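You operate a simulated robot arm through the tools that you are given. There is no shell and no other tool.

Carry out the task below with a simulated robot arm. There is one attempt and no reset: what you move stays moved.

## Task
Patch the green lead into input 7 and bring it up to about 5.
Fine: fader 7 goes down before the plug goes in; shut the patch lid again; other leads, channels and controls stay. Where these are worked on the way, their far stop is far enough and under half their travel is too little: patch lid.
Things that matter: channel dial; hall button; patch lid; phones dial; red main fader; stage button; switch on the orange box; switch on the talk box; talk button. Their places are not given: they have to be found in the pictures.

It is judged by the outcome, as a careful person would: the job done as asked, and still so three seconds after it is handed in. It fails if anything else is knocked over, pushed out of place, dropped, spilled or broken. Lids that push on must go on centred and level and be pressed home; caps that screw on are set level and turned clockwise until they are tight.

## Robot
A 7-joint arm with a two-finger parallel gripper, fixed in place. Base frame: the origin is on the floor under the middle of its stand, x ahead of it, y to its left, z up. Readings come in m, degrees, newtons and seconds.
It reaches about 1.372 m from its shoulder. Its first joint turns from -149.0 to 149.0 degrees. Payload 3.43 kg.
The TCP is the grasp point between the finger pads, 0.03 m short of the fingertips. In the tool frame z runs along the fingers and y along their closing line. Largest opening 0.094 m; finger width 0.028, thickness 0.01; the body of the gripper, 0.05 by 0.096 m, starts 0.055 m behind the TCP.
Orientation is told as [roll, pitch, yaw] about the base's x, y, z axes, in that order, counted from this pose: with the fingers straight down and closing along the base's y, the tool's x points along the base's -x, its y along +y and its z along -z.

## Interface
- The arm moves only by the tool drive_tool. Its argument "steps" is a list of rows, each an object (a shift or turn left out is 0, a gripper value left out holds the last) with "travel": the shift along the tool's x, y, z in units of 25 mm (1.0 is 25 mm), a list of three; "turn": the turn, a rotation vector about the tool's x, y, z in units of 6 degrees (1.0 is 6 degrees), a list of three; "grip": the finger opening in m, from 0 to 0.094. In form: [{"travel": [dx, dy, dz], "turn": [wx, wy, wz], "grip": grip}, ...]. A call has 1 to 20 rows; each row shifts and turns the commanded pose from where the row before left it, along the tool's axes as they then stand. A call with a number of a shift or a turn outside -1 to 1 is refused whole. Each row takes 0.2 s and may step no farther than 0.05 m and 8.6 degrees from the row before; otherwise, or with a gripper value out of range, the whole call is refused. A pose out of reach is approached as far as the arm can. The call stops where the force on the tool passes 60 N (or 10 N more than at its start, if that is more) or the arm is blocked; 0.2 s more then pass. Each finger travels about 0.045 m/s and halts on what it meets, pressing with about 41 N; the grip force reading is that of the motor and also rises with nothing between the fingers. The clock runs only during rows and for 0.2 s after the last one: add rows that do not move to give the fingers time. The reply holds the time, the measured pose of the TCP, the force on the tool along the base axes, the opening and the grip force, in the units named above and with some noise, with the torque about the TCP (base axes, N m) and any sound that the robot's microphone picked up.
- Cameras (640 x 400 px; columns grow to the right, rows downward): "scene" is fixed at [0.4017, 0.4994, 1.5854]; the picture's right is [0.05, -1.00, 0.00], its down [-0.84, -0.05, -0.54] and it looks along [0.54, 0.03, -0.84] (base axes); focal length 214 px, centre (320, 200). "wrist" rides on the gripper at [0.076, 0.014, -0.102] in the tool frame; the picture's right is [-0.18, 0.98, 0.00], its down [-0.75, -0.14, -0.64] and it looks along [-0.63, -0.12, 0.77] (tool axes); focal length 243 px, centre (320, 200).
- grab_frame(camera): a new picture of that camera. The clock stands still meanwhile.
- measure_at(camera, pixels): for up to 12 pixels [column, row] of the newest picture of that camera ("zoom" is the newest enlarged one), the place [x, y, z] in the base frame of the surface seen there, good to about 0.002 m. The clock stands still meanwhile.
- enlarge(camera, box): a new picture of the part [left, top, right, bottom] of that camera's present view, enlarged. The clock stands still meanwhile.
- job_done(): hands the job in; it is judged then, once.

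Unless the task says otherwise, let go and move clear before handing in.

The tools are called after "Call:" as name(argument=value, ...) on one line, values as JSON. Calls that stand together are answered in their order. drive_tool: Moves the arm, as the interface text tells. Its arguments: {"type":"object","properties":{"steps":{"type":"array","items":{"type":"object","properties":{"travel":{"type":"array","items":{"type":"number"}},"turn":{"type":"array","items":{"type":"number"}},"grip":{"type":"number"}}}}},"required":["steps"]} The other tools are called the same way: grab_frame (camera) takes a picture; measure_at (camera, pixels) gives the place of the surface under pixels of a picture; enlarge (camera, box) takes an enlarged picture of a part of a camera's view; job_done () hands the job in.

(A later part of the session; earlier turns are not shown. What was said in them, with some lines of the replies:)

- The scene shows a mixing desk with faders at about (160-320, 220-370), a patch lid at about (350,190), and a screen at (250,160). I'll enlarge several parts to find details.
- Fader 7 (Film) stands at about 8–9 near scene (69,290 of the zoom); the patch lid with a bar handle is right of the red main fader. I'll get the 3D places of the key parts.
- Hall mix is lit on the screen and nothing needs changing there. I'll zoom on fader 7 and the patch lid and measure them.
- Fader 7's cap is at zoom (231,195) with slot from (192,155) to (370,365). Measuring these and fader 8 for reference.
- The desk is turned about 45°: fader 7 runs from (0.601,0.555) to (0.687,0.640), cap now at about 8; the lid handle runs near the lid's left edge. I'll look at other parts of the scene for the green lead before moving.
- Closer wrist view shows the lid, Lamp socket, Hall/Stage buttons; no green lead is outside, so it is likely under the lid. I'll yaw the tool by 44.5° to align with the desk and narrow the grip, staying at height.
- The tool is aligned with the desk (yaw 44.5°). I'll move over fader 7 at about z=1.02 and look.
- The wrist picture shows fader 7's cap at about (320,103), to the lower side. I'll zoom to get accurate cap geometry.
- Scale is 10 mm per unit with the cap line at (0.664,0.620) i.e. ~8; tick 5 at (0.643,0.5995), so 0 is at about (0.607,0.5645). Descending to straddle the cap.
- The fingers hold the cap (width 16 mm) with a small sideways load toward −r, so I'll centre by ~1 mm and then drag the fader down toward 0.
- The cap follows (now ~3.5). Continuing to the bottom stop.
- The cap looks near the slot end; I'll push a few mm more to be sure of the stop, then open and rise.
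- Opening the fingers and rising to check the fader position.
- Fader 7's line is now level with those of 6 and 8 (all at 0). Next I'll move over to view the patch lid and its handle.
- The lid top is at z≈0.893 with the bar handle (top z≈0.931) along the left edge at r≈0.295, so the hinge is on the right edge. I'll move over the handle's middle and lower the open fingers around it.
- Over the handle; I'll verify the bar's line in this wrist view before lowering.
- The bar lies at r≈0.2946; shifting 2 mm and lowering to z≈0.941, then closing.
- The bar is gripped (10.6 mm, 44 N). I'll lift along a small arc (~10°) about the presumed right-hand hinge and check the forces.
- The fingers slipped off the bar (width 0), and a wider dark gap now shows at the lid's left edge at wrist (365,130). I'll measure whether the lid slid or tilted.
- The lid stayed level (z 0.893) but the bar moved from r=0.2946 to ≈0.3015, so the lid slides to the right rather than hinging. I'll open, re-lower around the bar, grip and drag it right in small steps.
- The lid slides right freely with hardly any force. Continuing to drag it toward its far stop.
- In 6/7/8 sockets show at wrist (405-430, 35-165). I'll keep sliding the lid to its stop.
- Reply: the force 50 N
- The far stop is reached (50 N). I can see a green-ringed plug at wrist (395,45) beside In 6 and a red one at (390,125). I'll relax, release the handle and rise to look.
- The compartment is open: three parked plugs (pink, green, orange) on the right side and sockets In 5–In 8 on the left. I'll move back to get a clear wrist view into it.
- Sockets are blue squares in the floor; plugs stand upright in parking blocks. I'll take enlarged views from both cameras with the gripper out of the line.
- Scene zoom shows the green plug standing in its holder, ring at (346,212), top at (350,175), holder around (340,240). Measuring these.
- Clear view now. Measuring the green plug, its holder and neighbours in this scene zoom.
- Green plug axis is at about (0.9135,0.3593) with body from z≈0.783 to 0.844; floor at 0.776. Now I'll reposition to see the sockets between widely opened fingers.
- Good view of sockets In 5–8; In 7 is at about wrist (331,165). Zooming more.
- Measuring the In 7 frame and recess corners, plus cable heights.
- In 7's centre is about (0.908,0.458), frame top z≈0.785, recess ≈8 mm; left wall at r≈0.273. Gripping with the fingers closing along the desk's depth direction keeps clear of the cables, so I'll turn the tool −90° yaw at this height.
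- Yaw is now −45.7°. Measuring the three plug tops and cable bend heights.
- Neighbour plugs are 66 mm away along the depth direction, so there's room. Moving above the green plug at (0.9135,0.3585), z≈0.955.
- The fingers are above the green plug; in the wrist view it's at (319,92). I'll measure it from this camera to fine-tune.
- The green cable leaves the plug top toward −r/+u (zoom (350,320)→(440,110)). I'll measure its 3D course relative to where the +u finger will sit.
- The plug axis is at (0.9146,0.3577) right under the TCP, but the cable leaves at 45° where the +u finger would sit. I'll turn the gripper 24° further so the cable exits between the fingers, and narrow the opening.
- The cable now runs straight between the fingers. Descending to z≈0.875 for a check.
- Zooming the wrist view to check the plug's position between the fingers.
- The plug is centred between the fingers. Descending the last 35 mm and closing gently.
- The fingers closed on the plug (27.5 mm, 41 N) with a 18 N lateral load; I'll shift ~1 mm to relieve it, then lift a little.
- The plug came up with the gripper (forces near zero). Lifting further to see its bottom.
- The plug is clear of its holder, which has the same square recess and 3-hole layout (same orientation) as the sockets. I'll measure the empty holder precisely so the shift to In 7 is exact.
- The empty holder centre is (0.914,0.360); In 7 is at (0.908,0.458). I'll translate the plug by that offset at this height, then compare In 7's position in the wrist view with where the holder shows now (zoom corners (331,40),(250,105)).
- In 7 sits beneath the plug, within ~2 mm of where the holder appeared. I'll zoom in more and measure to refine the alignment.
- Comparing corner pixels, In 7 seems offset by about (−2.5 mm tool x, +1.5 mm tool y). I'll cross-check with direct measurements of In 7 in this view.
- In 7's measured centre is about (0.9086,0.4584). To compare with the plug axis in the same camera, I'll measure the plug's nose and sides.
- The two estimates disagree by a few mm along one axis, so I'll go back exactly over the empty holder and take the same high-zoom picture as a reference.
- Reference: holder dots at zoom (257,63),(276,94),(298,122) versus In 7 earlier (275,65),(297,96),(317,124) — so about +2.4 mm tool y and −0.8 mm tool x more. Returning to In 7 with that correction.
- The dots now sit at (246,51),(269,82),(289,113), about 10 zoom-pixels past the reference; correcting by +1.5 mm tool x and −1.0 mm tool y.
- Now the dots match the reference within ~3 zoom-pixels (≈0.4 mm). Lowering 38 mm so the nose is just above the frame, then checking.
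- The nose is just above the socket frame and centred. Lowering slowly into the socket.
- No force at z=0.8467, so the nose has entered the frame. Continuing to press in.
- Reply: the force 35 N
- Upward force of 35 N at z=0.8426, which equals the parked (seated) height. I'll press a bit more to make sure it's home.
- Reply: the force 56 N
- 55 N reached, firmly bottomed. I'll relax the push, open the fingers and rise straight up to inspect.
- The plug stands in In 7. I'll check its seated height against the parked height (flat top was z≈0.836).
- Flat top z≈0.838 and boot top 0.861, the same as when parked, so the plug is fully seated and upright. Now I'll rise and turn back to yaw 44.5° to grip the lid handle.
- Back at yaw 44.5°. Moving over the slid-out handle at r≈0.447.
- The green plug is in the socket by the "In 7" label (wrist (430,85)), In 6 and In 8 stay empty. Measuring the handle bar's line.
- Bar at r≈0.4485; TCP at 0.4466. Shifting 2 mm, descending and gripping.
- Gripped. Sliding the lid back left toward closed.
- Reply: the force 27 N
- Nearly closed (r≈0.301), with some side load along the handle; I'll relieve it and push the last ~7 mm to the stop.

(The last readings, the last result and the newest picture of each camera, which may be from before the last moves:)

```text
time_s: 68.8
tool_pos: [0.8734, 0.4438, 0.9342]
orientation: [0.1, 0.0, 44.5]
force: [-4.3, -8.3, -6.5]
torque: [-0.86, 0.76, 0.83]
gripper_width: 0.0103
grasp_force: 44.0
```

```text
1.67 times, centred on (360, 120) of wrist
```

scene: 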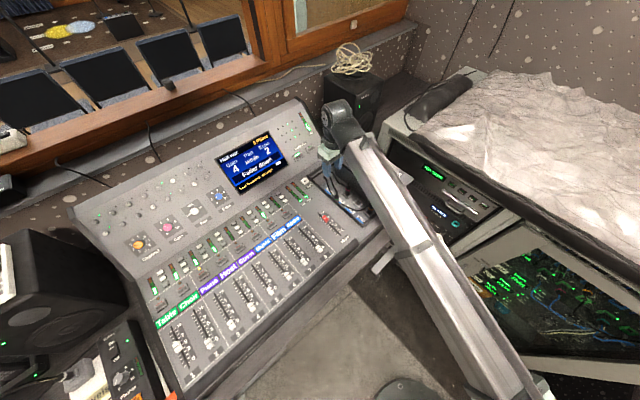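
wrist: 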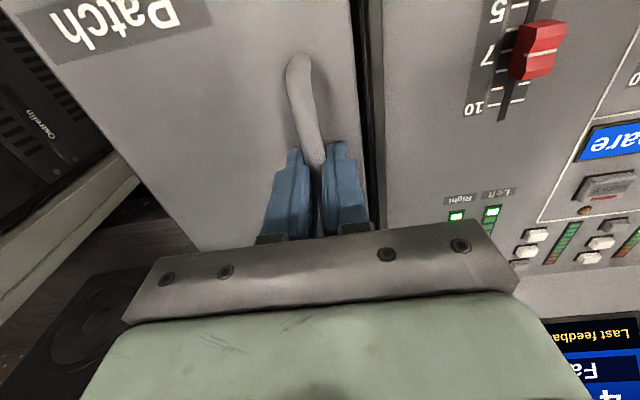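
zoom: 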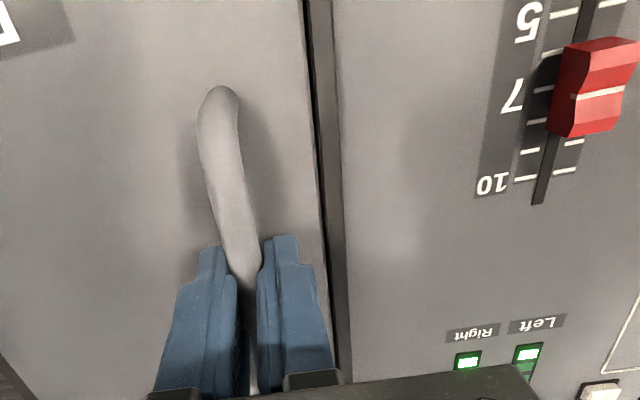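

Nearly there; pushing a little more until the closing stop pushes back.

Call:
drive_tool(steps=[{"travel": [0.02, 0.06, 0]}, {"travel": [0, 0.06, 0]}, {"travel": [0, 0.06, 0]}])

Call:
enlarge(camera="wrist", box=[260, 0, 460, 240])

```text
time_s: 69.6
tool_pos: [0.8731, 0.4446, 0.9325]
orientation: [-0.3, -0.1, 44.3]
force: [18.7, -21.1, -10.9]
torque: [0.27, -0.52, 1.01]
gripper_width: 0.0105
grasp_force: 45.0
```

```text
1.67 times, centred on (360, 120) of wrist
```

zoom: 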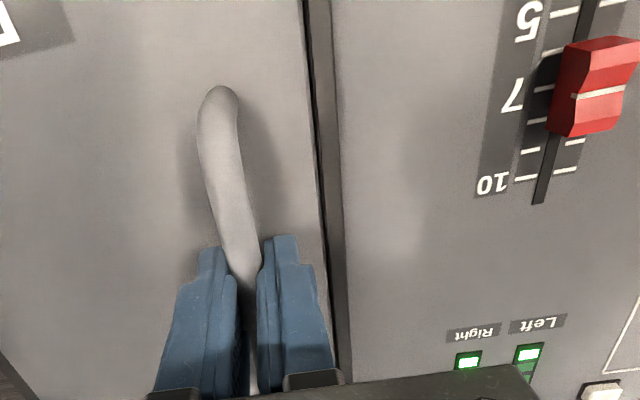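

The closing stop pushes back with 28 N: the lid is shut. Relaxing, releasing and rising.

Call:
drive_tool(steps=[{"travel": [0, -0.1, 0]}, {"grip": 0.04}, {}, {}, {"travel": [0, 0, -0.6]}, {"travel": [0, 0, -0.8]}, {"travel": [0, 0, -0.8]}, {"travel": [0, 0, -0.8]}, {"travel": [0, 0, -0.8]}, {}])

Call:
grab_frame(camera="wrist")

Call:
enlarge(camera="scene", box=[290, 140, 420, 230])

```text
time_s: 71.8
tool_pos: [0.87, 0.4453, 1.0279]
orientation: [0.0, 0.0, 44.5]
force: [1.2, -0.5, 0.9]
torque: [-0.01, -0.02, 0.01]
gripper_width: 0.0399
grasp_force: 0.0
```

```text
taken
```

wrist: 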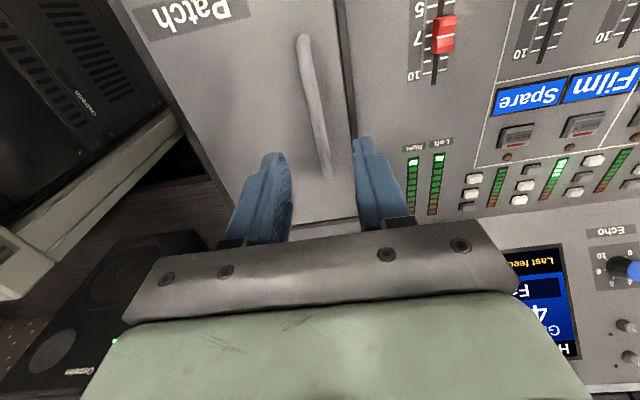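

```text
4.44 times, centred on (355, 185) of scene
```

zoom: 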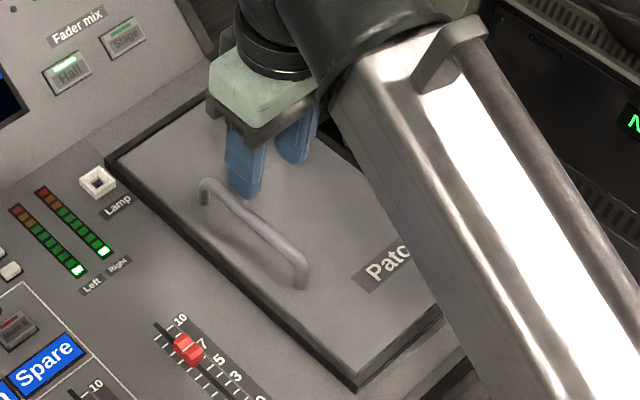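

The lid is shut, and the Film (channel 7) meter at wrist (560,170) now shows signal. I'll verify the bar's position, then go to fader 7.

Call:
measure_at(camera="wrist", pixels=[[307, 60], [315, 100], [321, 130], [343, 60], [349, 100]])

Call:
drive_tool(steps=[{"travel": [0.4, 0.8, 0]}, {"travel": [0.4, 0.9, 0]}, {"travel": [0.4, 0.9, 0]}, {"travel": [0.4, 0.9, 0]}, {"travel": [0.4, 0.9, 0]}, {"travel": [0.4, 0.9, 0]}, {"travel": [0.4, 0.9, 0]}, {"travel": [0.4, 0.9, 0]}, {"travel": [0.4, 0.9, 0]}, {"travel": [0.4, 0.9, 0]}, {"travel": [0.4, 0.9, 0]}, {"travel": [0.4, 0.9, 0]}, {}])

Call:
grab_frame(camera="wrist")

```text
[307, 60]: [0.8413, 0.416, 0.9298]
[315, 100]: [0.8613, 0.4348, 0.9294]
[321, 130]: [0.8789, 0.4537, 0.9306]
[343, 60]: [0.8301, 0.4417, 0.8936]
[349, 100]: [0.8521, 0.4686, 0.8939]
```

```text
time_s: 74.6
tool_pos: [0.5975, 0.5522, 1.0278]
orientation: [0.0, 0.0, 44.5]
force: [0.0, 0.1, -0.9]
torque: [-0.01, 0.02, -0.01]
gripper_width: 0.0398
grasp_force: 0.0
```

```text
taken
```

wrist: 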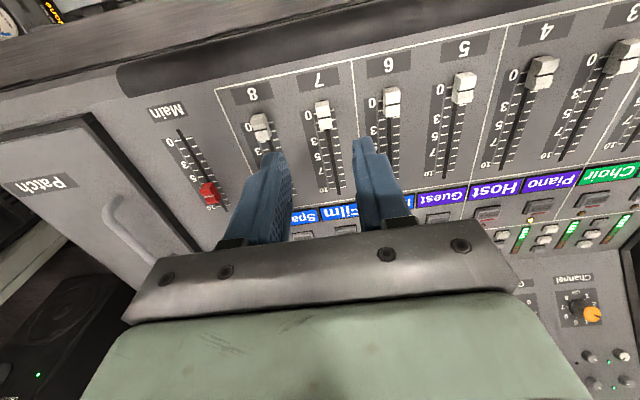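

Lid bar is at r≈0.293 (closed as at the start). Now zooming on fader 7's cap at wrist (323,113).

Call:
enlarge(camera="wrist", box=[270, 70, 370, 200])

```text
3.08 times, centred on (320, 135) of wrist
```

zoom: 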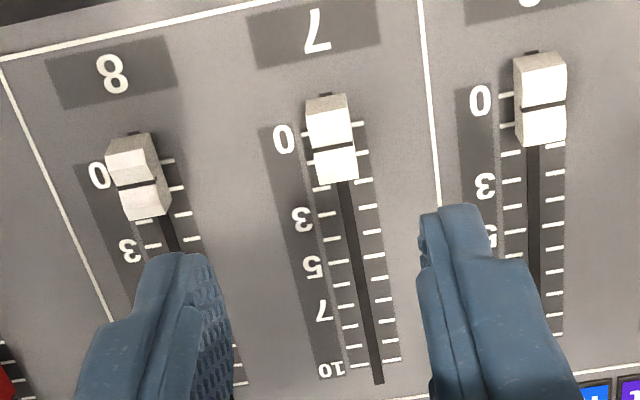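

Call:
measure_at(camera="zoom", pixels=[[312, 125], [350, 120], [318, 168], [354, 162], [333, 149], [305, 132], [360, 124], [328, 264], [378, 256], [350, 368], [395, 360], [325, 95]])

```text
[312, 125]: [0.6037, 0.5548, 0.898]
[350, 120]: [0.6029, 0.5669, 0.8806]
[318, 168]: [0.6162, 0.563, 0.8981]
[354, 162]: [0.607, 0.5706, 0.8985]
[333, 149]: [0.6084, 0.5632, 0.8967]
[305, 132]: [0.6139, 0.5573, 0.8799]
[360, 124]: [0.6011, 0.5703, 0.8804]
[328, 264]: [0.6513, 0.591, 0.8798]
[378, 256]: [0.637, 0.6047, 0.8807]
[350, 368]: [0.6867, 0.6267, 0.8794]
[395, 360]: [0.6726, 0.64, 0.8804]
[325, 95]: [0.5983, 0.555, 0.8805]
```

Cap line at (0.6084,0.5632) is exactly on 0; mark 5 is 50 mm up the slot at about (0.644,0.598). Descending around the cap and closing.

Call:
drive_tool(steps=[{"travel": [-0.15, 0.03, 0.8]}, {"travel": [-0.15, 0, 0.9]}, {"travel": [-0.15, 0, 0.9]}, {"travel": [-0.15, 0, 0.9]}, {"travel": [0, 0, 0.9]}, {"grip": 0.008}, {}, {}, {}, {}])

Call:
grab_frame(camera="wrist")

```text
time_s: 76.8
tool_pos: [0.6077, 0.5627, 0.9158]
orientation: [0.2, -0.1, 44.6]
force: [-13.3, 14.4, -8.5]
torque: [0.56, 0.04, 0.47]
gripper_width: 0.0123
grasp_force: 44.9
```

```text
taken
```

wrist: 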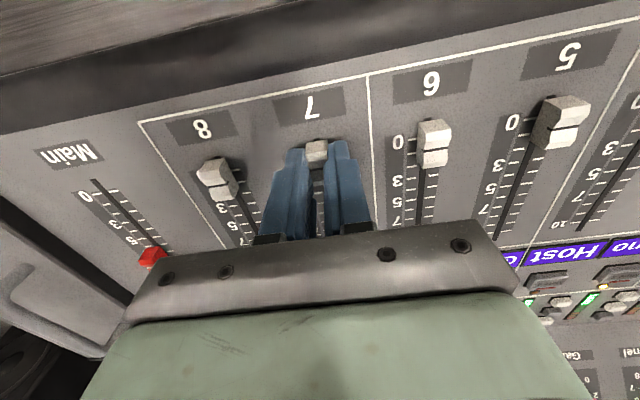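

Gripped with ~20 N side load; relieving it slightly and moving up 50 mm in small steps.

Call:
drive_tool(steps=[{"travel": [0, 0.04, 0]}, {}, {"travel": [-0.25, 0, 0]}, {"travel": [-0.25, 0, 0]}, {"travel": [-0.25, 0, 0]}, {"travel": [-0.25, 0, 0]}, {"travel": [-0.25, 0, 0]}, {"travel": [-0.25, 0, 0]}, {"travel": [-0.25, 0, 0]}, {"travel": [-0.25, 0, 0]}, {}])

Call:
enlarge(camera="wrist", box=[250, 60, 400, 200])

Call:
enlarge(camera="scene", box=[260, 220, 340, 270])

```text
time_s: 79.2
tool_pos: [0.6439, 0.5989, 0.9173]
orientation: [0.1, 0.0, 44.6]
force: [-3.3, 4.8, -33.0]
torque: [-0.31, 0.48, 0.48]
gripper_width: 0.0121
grasp_force: 44.9
```

```text
2.86 times, centred on (325, 130) of wrist
```

zoom: 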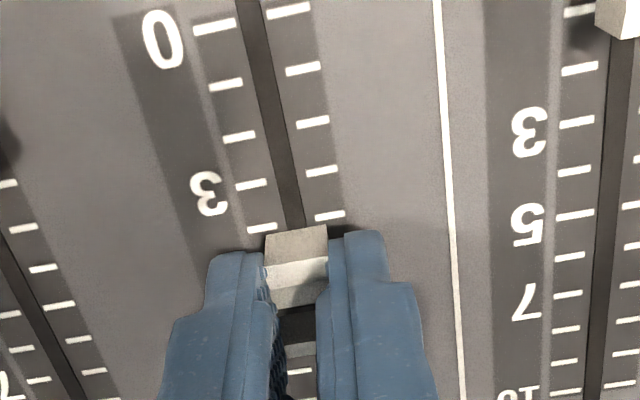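

```text
8.00 times, centred on (300, 245) of scene
```

zoom: 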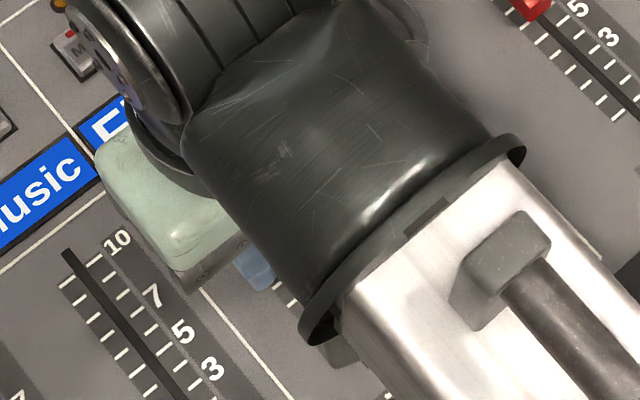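

The cap followed to about 5 (TCP (0.644,0.599)). Opening and rising straight up to check.

Call:
drive_tool(steps=[{"grip": 0.04}, {}, {}, {}, {"travel": [0, 0, -0.8]}, {"travel": [0, 0, -0.8]}, {"travel": [0, 0, -0.8]}, {"travel": [0.3, 0, -0.8]}, {"travel": [0.3, 0, -0.6]}, {}])

Call:
enlarge(camera="wrist", box=[270, 40, 370, 170])

```text
time_s: 81.4
tool_pos: [0.6323, 0.5884, 1.0138]
orientation: [0.0, 0.0, 44.5]
force: [0.8, -0.3, -0.1]
torque: [-0.01, 0.02, -0.02]
gripper_width: 0.0402
grasp_force: 0.1
```

```text
3.08 times, centred on (320, 105) of wrist
```

zoom: 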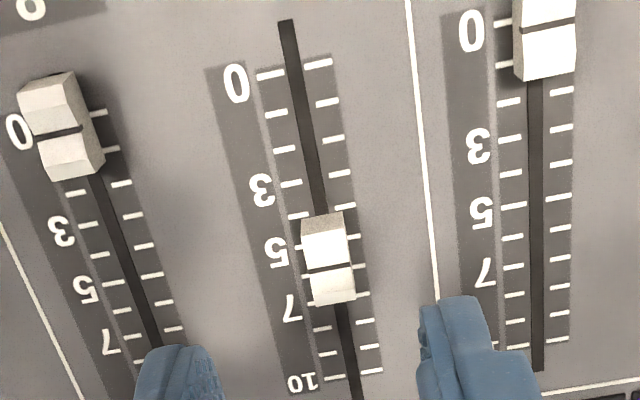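

Call:
measure_at(camera="zoom", pixels=[[328, 269], [312, 272], [345, 267], [308, 245], [346, 240], [318, 292], [350, 285], [270, 75], [318, 63], [330, 378], [371, 371], [299, 247]])

Call:
grab_frame(camera="scene")

```text
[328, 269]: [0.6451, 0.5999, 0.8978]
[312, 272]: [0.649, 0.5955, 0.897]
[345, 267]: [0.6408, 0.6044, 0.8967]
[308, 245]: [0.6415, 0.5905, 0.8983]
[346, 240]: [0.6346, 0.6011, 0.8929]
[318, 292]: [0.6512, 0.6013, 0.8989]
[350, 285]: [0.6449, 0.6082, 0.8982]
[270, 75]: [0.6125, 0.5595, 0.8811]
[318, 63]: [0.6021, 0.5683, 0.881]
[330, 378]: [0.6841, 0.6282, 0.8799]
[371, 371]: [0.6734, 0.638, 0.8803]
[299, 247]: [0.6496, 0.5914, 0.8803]
```

```text
taken
```

scene: 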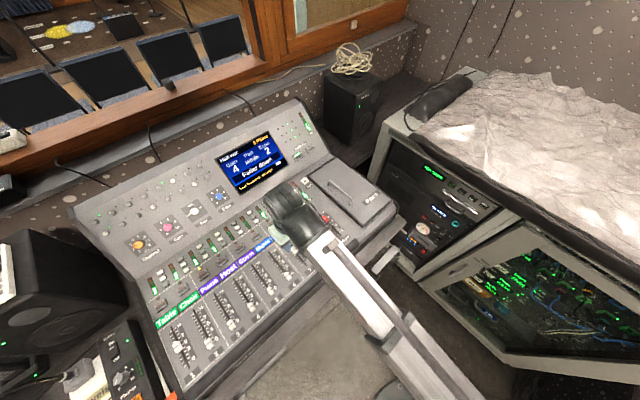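

Fader 7 measures about 5.2 on the scale. I'll move the arm clear and verify from the scene camera, including everything else.

Call:
drive_tool(steps=[{"travel": [0.5, -0.9, -0.8]}, {"travel": [0.5, -0.9, -0.8]}, {"travel": [0.5, -0.9, -0.5]}, {"travel": [0.5, -0.9, -0.3]}, {"travel": [0.5, -0.9, -0.3]}, {"travel": [0.5, -0.9, 0]}, {"travel": [0.5, -0.9, 0]}, {"travel": [0.5, -0.9, 0]}, {"travel": [0.5, -0.9, 0]}, {}])

Call:
grab_frame(camera="scene")

Call:
enlarge(camera="scene", box=[260, 220, 340, 270])

```text
time_s: 83.6
tool_pos: [0.6933, 0.3654, 1.0828]
orientation: [0.0, 0.0, 44.5]
force: [0.5, 0.1, -0.2]
torque: [0.0, 0.01, 0.01]
gripper_width: 0.04
grasp_force: 0.0
```

```text
taken
```

scene: 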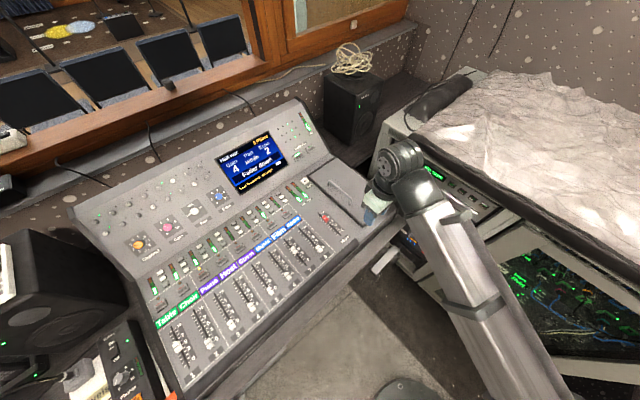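

```text
8.00 times, centred on (300, 245) of scene
```

zoom: 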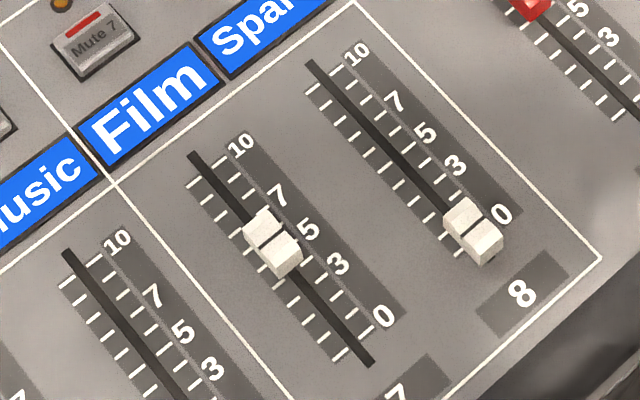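

From the scene, fader 7's line is at zoom (271,241), near the 5. Measuring its position and taking overview close-ups of the other controls.

Call:
measure_at(camera="zoom", pixels=[[262, 225], [282, 252], [271, 240], [466, 217], [484, 242], [474, 230], [240, 145], [383, 316], [307, 230], [192, 155], [370, 363]])

Call:
enlarge(camera="scene", box=[140, 180, 340, 305])

Call:
enlarge(camera="scene", box=[210, 90, 400, 220])

Call:
enlarge(camera="scene", box=[140, 270, 340, 395])

```text
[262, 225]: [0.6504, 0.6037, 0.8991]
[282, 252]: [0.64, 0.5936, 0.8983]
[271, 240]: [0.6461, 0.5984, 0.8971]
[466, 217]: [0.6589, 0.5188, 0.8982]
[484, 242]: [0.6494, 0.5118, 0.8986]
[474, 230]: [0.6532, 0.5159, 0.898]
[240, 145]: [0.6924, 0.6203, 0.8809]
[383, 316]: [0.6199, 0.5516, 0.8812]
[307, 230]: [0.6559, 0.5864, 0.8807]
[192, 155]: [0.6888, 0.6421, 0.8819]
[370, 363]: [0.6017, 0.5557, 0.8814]
```

```text
3.20 times, centred on (240, 242) of scene
```

zoom: 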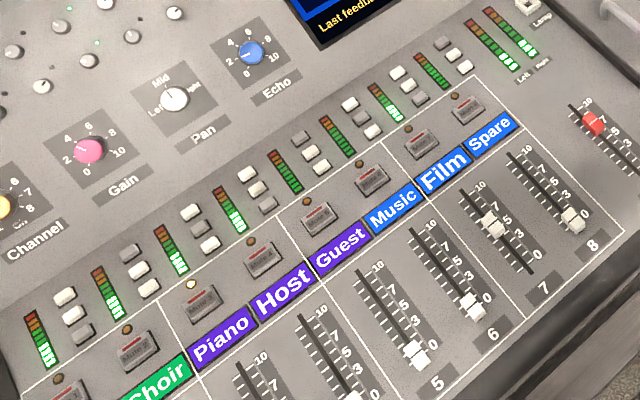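

```text
3.08 times, centred on (305, 155) of scene
```

zoom: 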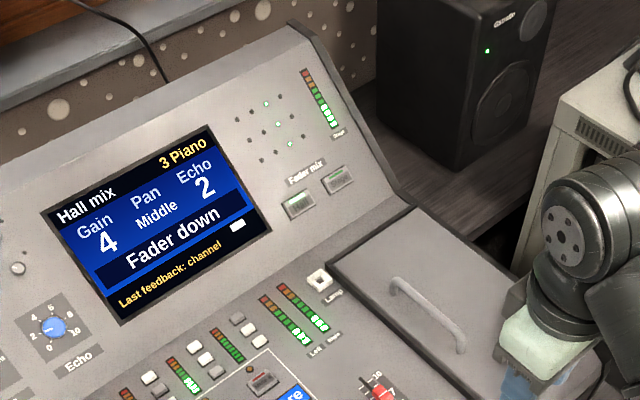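

```text
3.20 times, centred on (240, 332) of scene
```

zoom: 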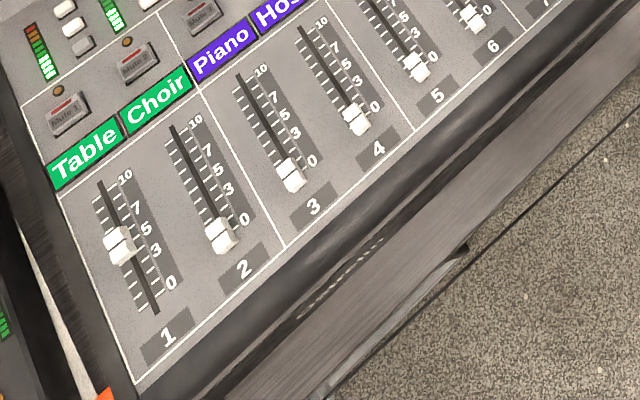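

Fader 7 reads about 5.1–5.2, channel 7's meter is lit, and the other faders, main fader, dials and screen are unchanged. A last close look at the lid and Hall/Stage buttons after moving further clear.

Call:
drive_tool(steps=[{"travel": [0.8, -0.5, -0.8]}, {"travel": [0.8, -0.5, -0.8]}, {"travel": [0.8, -0.5, -0.8]}, {}, {}])

Call:
enlarge(camera="scene", box=[280, 110, 420, 240])

Call:
enlarge(camera="scene", box=[0, 220, 200, 400])

```text
time_s: 84.3
tool_pos: [0.6839, 0.3153, 1.1269]
orientation: [-0.3, -0.9, 43.9]
force: [9.8, 2.9, -17.4]
torque: [0.26, 0.0, 0.13]
gripper_width: 0.0401
grasp_force: 0.0
out of reach, approached as far as the arm can: row 3
stopped in row 3: the force on the tool passed its limit at 85 N (the readings are from after the stop); the commanded pose is now the measured one
```

```text
3.08 times, centred on (350, 175) of scene
```

zoom: 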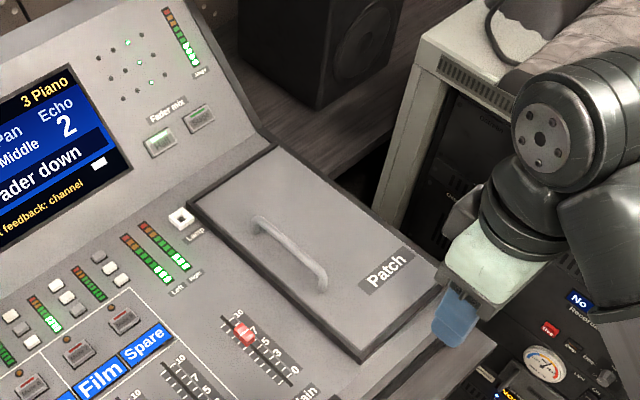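

```text
2.22 times, centred on (100, 310) of scene
```

zoom: 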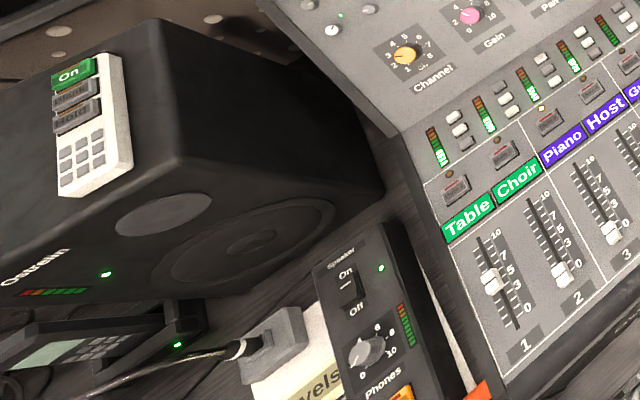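

The last move ended at a reach limit with a force spike, so I'll stop there and check what the arm touches, if anything.

Call:
grab_frame(camera="scene")

Call:
grab_frame(camera="wrist")

Call:
drive_tool(steps=[{}])

```text
taken
```

scene: 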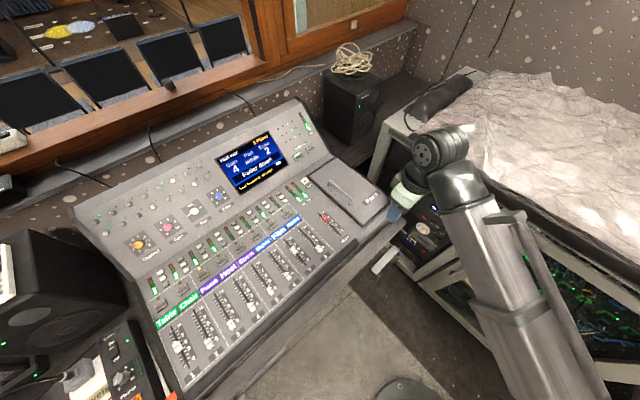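

```text
taken
```

wrist: 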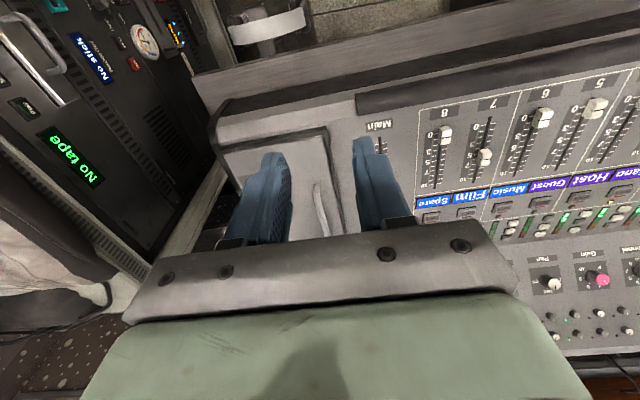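

```text
time_s: 84.7
tool_pos: [0.6844, 0.3144, 1.1256]
orientation: [-0.2, -0.9, 43.8]
force: [13.1, 5.3, -25.9]
torque: [0.37, -0.31, 0.11]
gripper_width: 0.0401
grasp_force: 0.2
```

Nothing in the room is touched; the residual force suggests the arm is folded against itself. Backing out the way I came.

Call:
drive_tool(steps=[{"travel": [-0.5, 0.2, 0.3]}, {"travel": [-0.5, 0.2, 0.3]}, {"travel": [-0.5, 0.2, 0]}, {}])

```text
time_s: 85.7
tool_pos: [0.7008, 0.3518, 1.1114]
orientation: [-0.1, -0.8, 43.9]
force: [-0.6, 0.0, 0.6]
torque: [0.02, -0.02, 0.0]
gripper_width: 0.0401
grasp_force: 0.0
```

Force is back to zero. I'll move to the known-clear starting region and take a last look.

Call:
drive_tool(steps=[{"travel": [-0.6, -0.7, -0.1]}, {"travel": [-0.6, -0.7, -0.1]}, {"travel": [-0.6, -0.7, -0.1]}, {"travel": [-0.6, -0.7, -0.1]}, {"travel": [-0.6, -0.7, -0.1]}, {"travel": [-0.6, -0.7, -0.1]}, {"travel": [-0.6, -0.7, -0.1]}, {"travel": [-0.6, -0.7, -0.1]}, {}])

Call:
grab_frame(camera="scene")

Call:
enlarge(camera="scene", box=[250, 150, 420, 270])

Call:
enlarge(camera="scene", box=[360, 180, 480, 300])

```text
time_s: 87.7
tool_pos: [0.8869, 0.3352, 1.1316]
orientation: [-0.1, -0.8, 43.9]
force: [0.6, -0.6, 0.0]
torque: [-0.03, 0.01, 0.0]
gripper_width: 0.0401
grasp_force: 0.0
```

```text
taken
```

scene: 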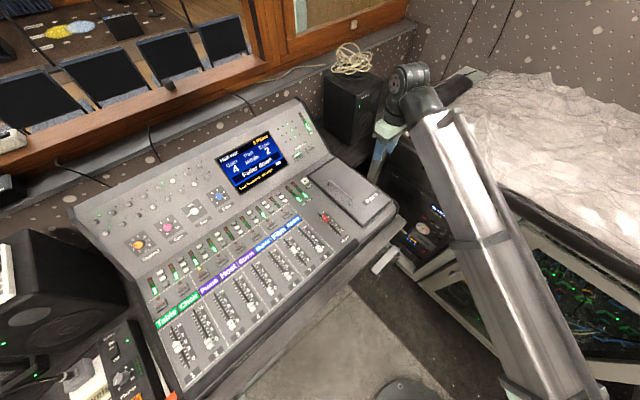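

```text
3.33 times, centred on (335, 210) of scene
```

zoom: 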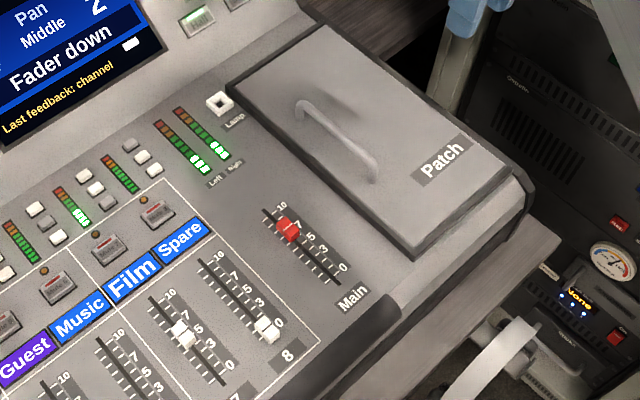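

```text
3.33 times, centred on (420, 240) of scene
```

zoom: 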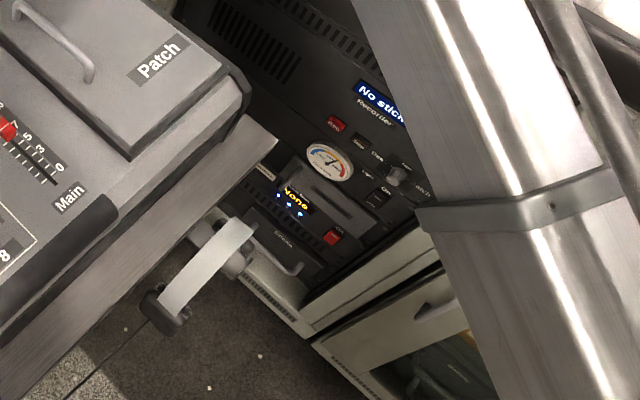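

The lid is shut, fader 7 stands at about 5 with its channel meter lit, and the green plug sits in In 7. Everything else looks as it did at the start and the arm is clear, so I'm handing the job in.

Call:
job_done()

```text
The job is handed in.
```

The green lead is now in input 7, and fader 7 is up at about 5. It measured between 5.1 and 5.2 on the scale.

- **Order:** I pulled fader 7 down to 0 before opening the patch lid, and raised it only after the plug was in and the lid was shut.
- **Plug:** it stands upright in the In 7 socket at the same height it had when parked. The channel 7 (Film) meter, dark before, now shows signal.
- **Patch lid:** it slides sideways rather than lifting. I slid it open to its far stop and back until it hit the closing stop.
- **Everything else:** the other leads, faders, dials, buttons and the screen look the same as at the start.

While moving away at the end, the arm reached its limit and the force spiked to 85 N. It was in open air near the desk and seemed to be folded against itself. I backed it out, and the final pictures show nothing moved or knocked.
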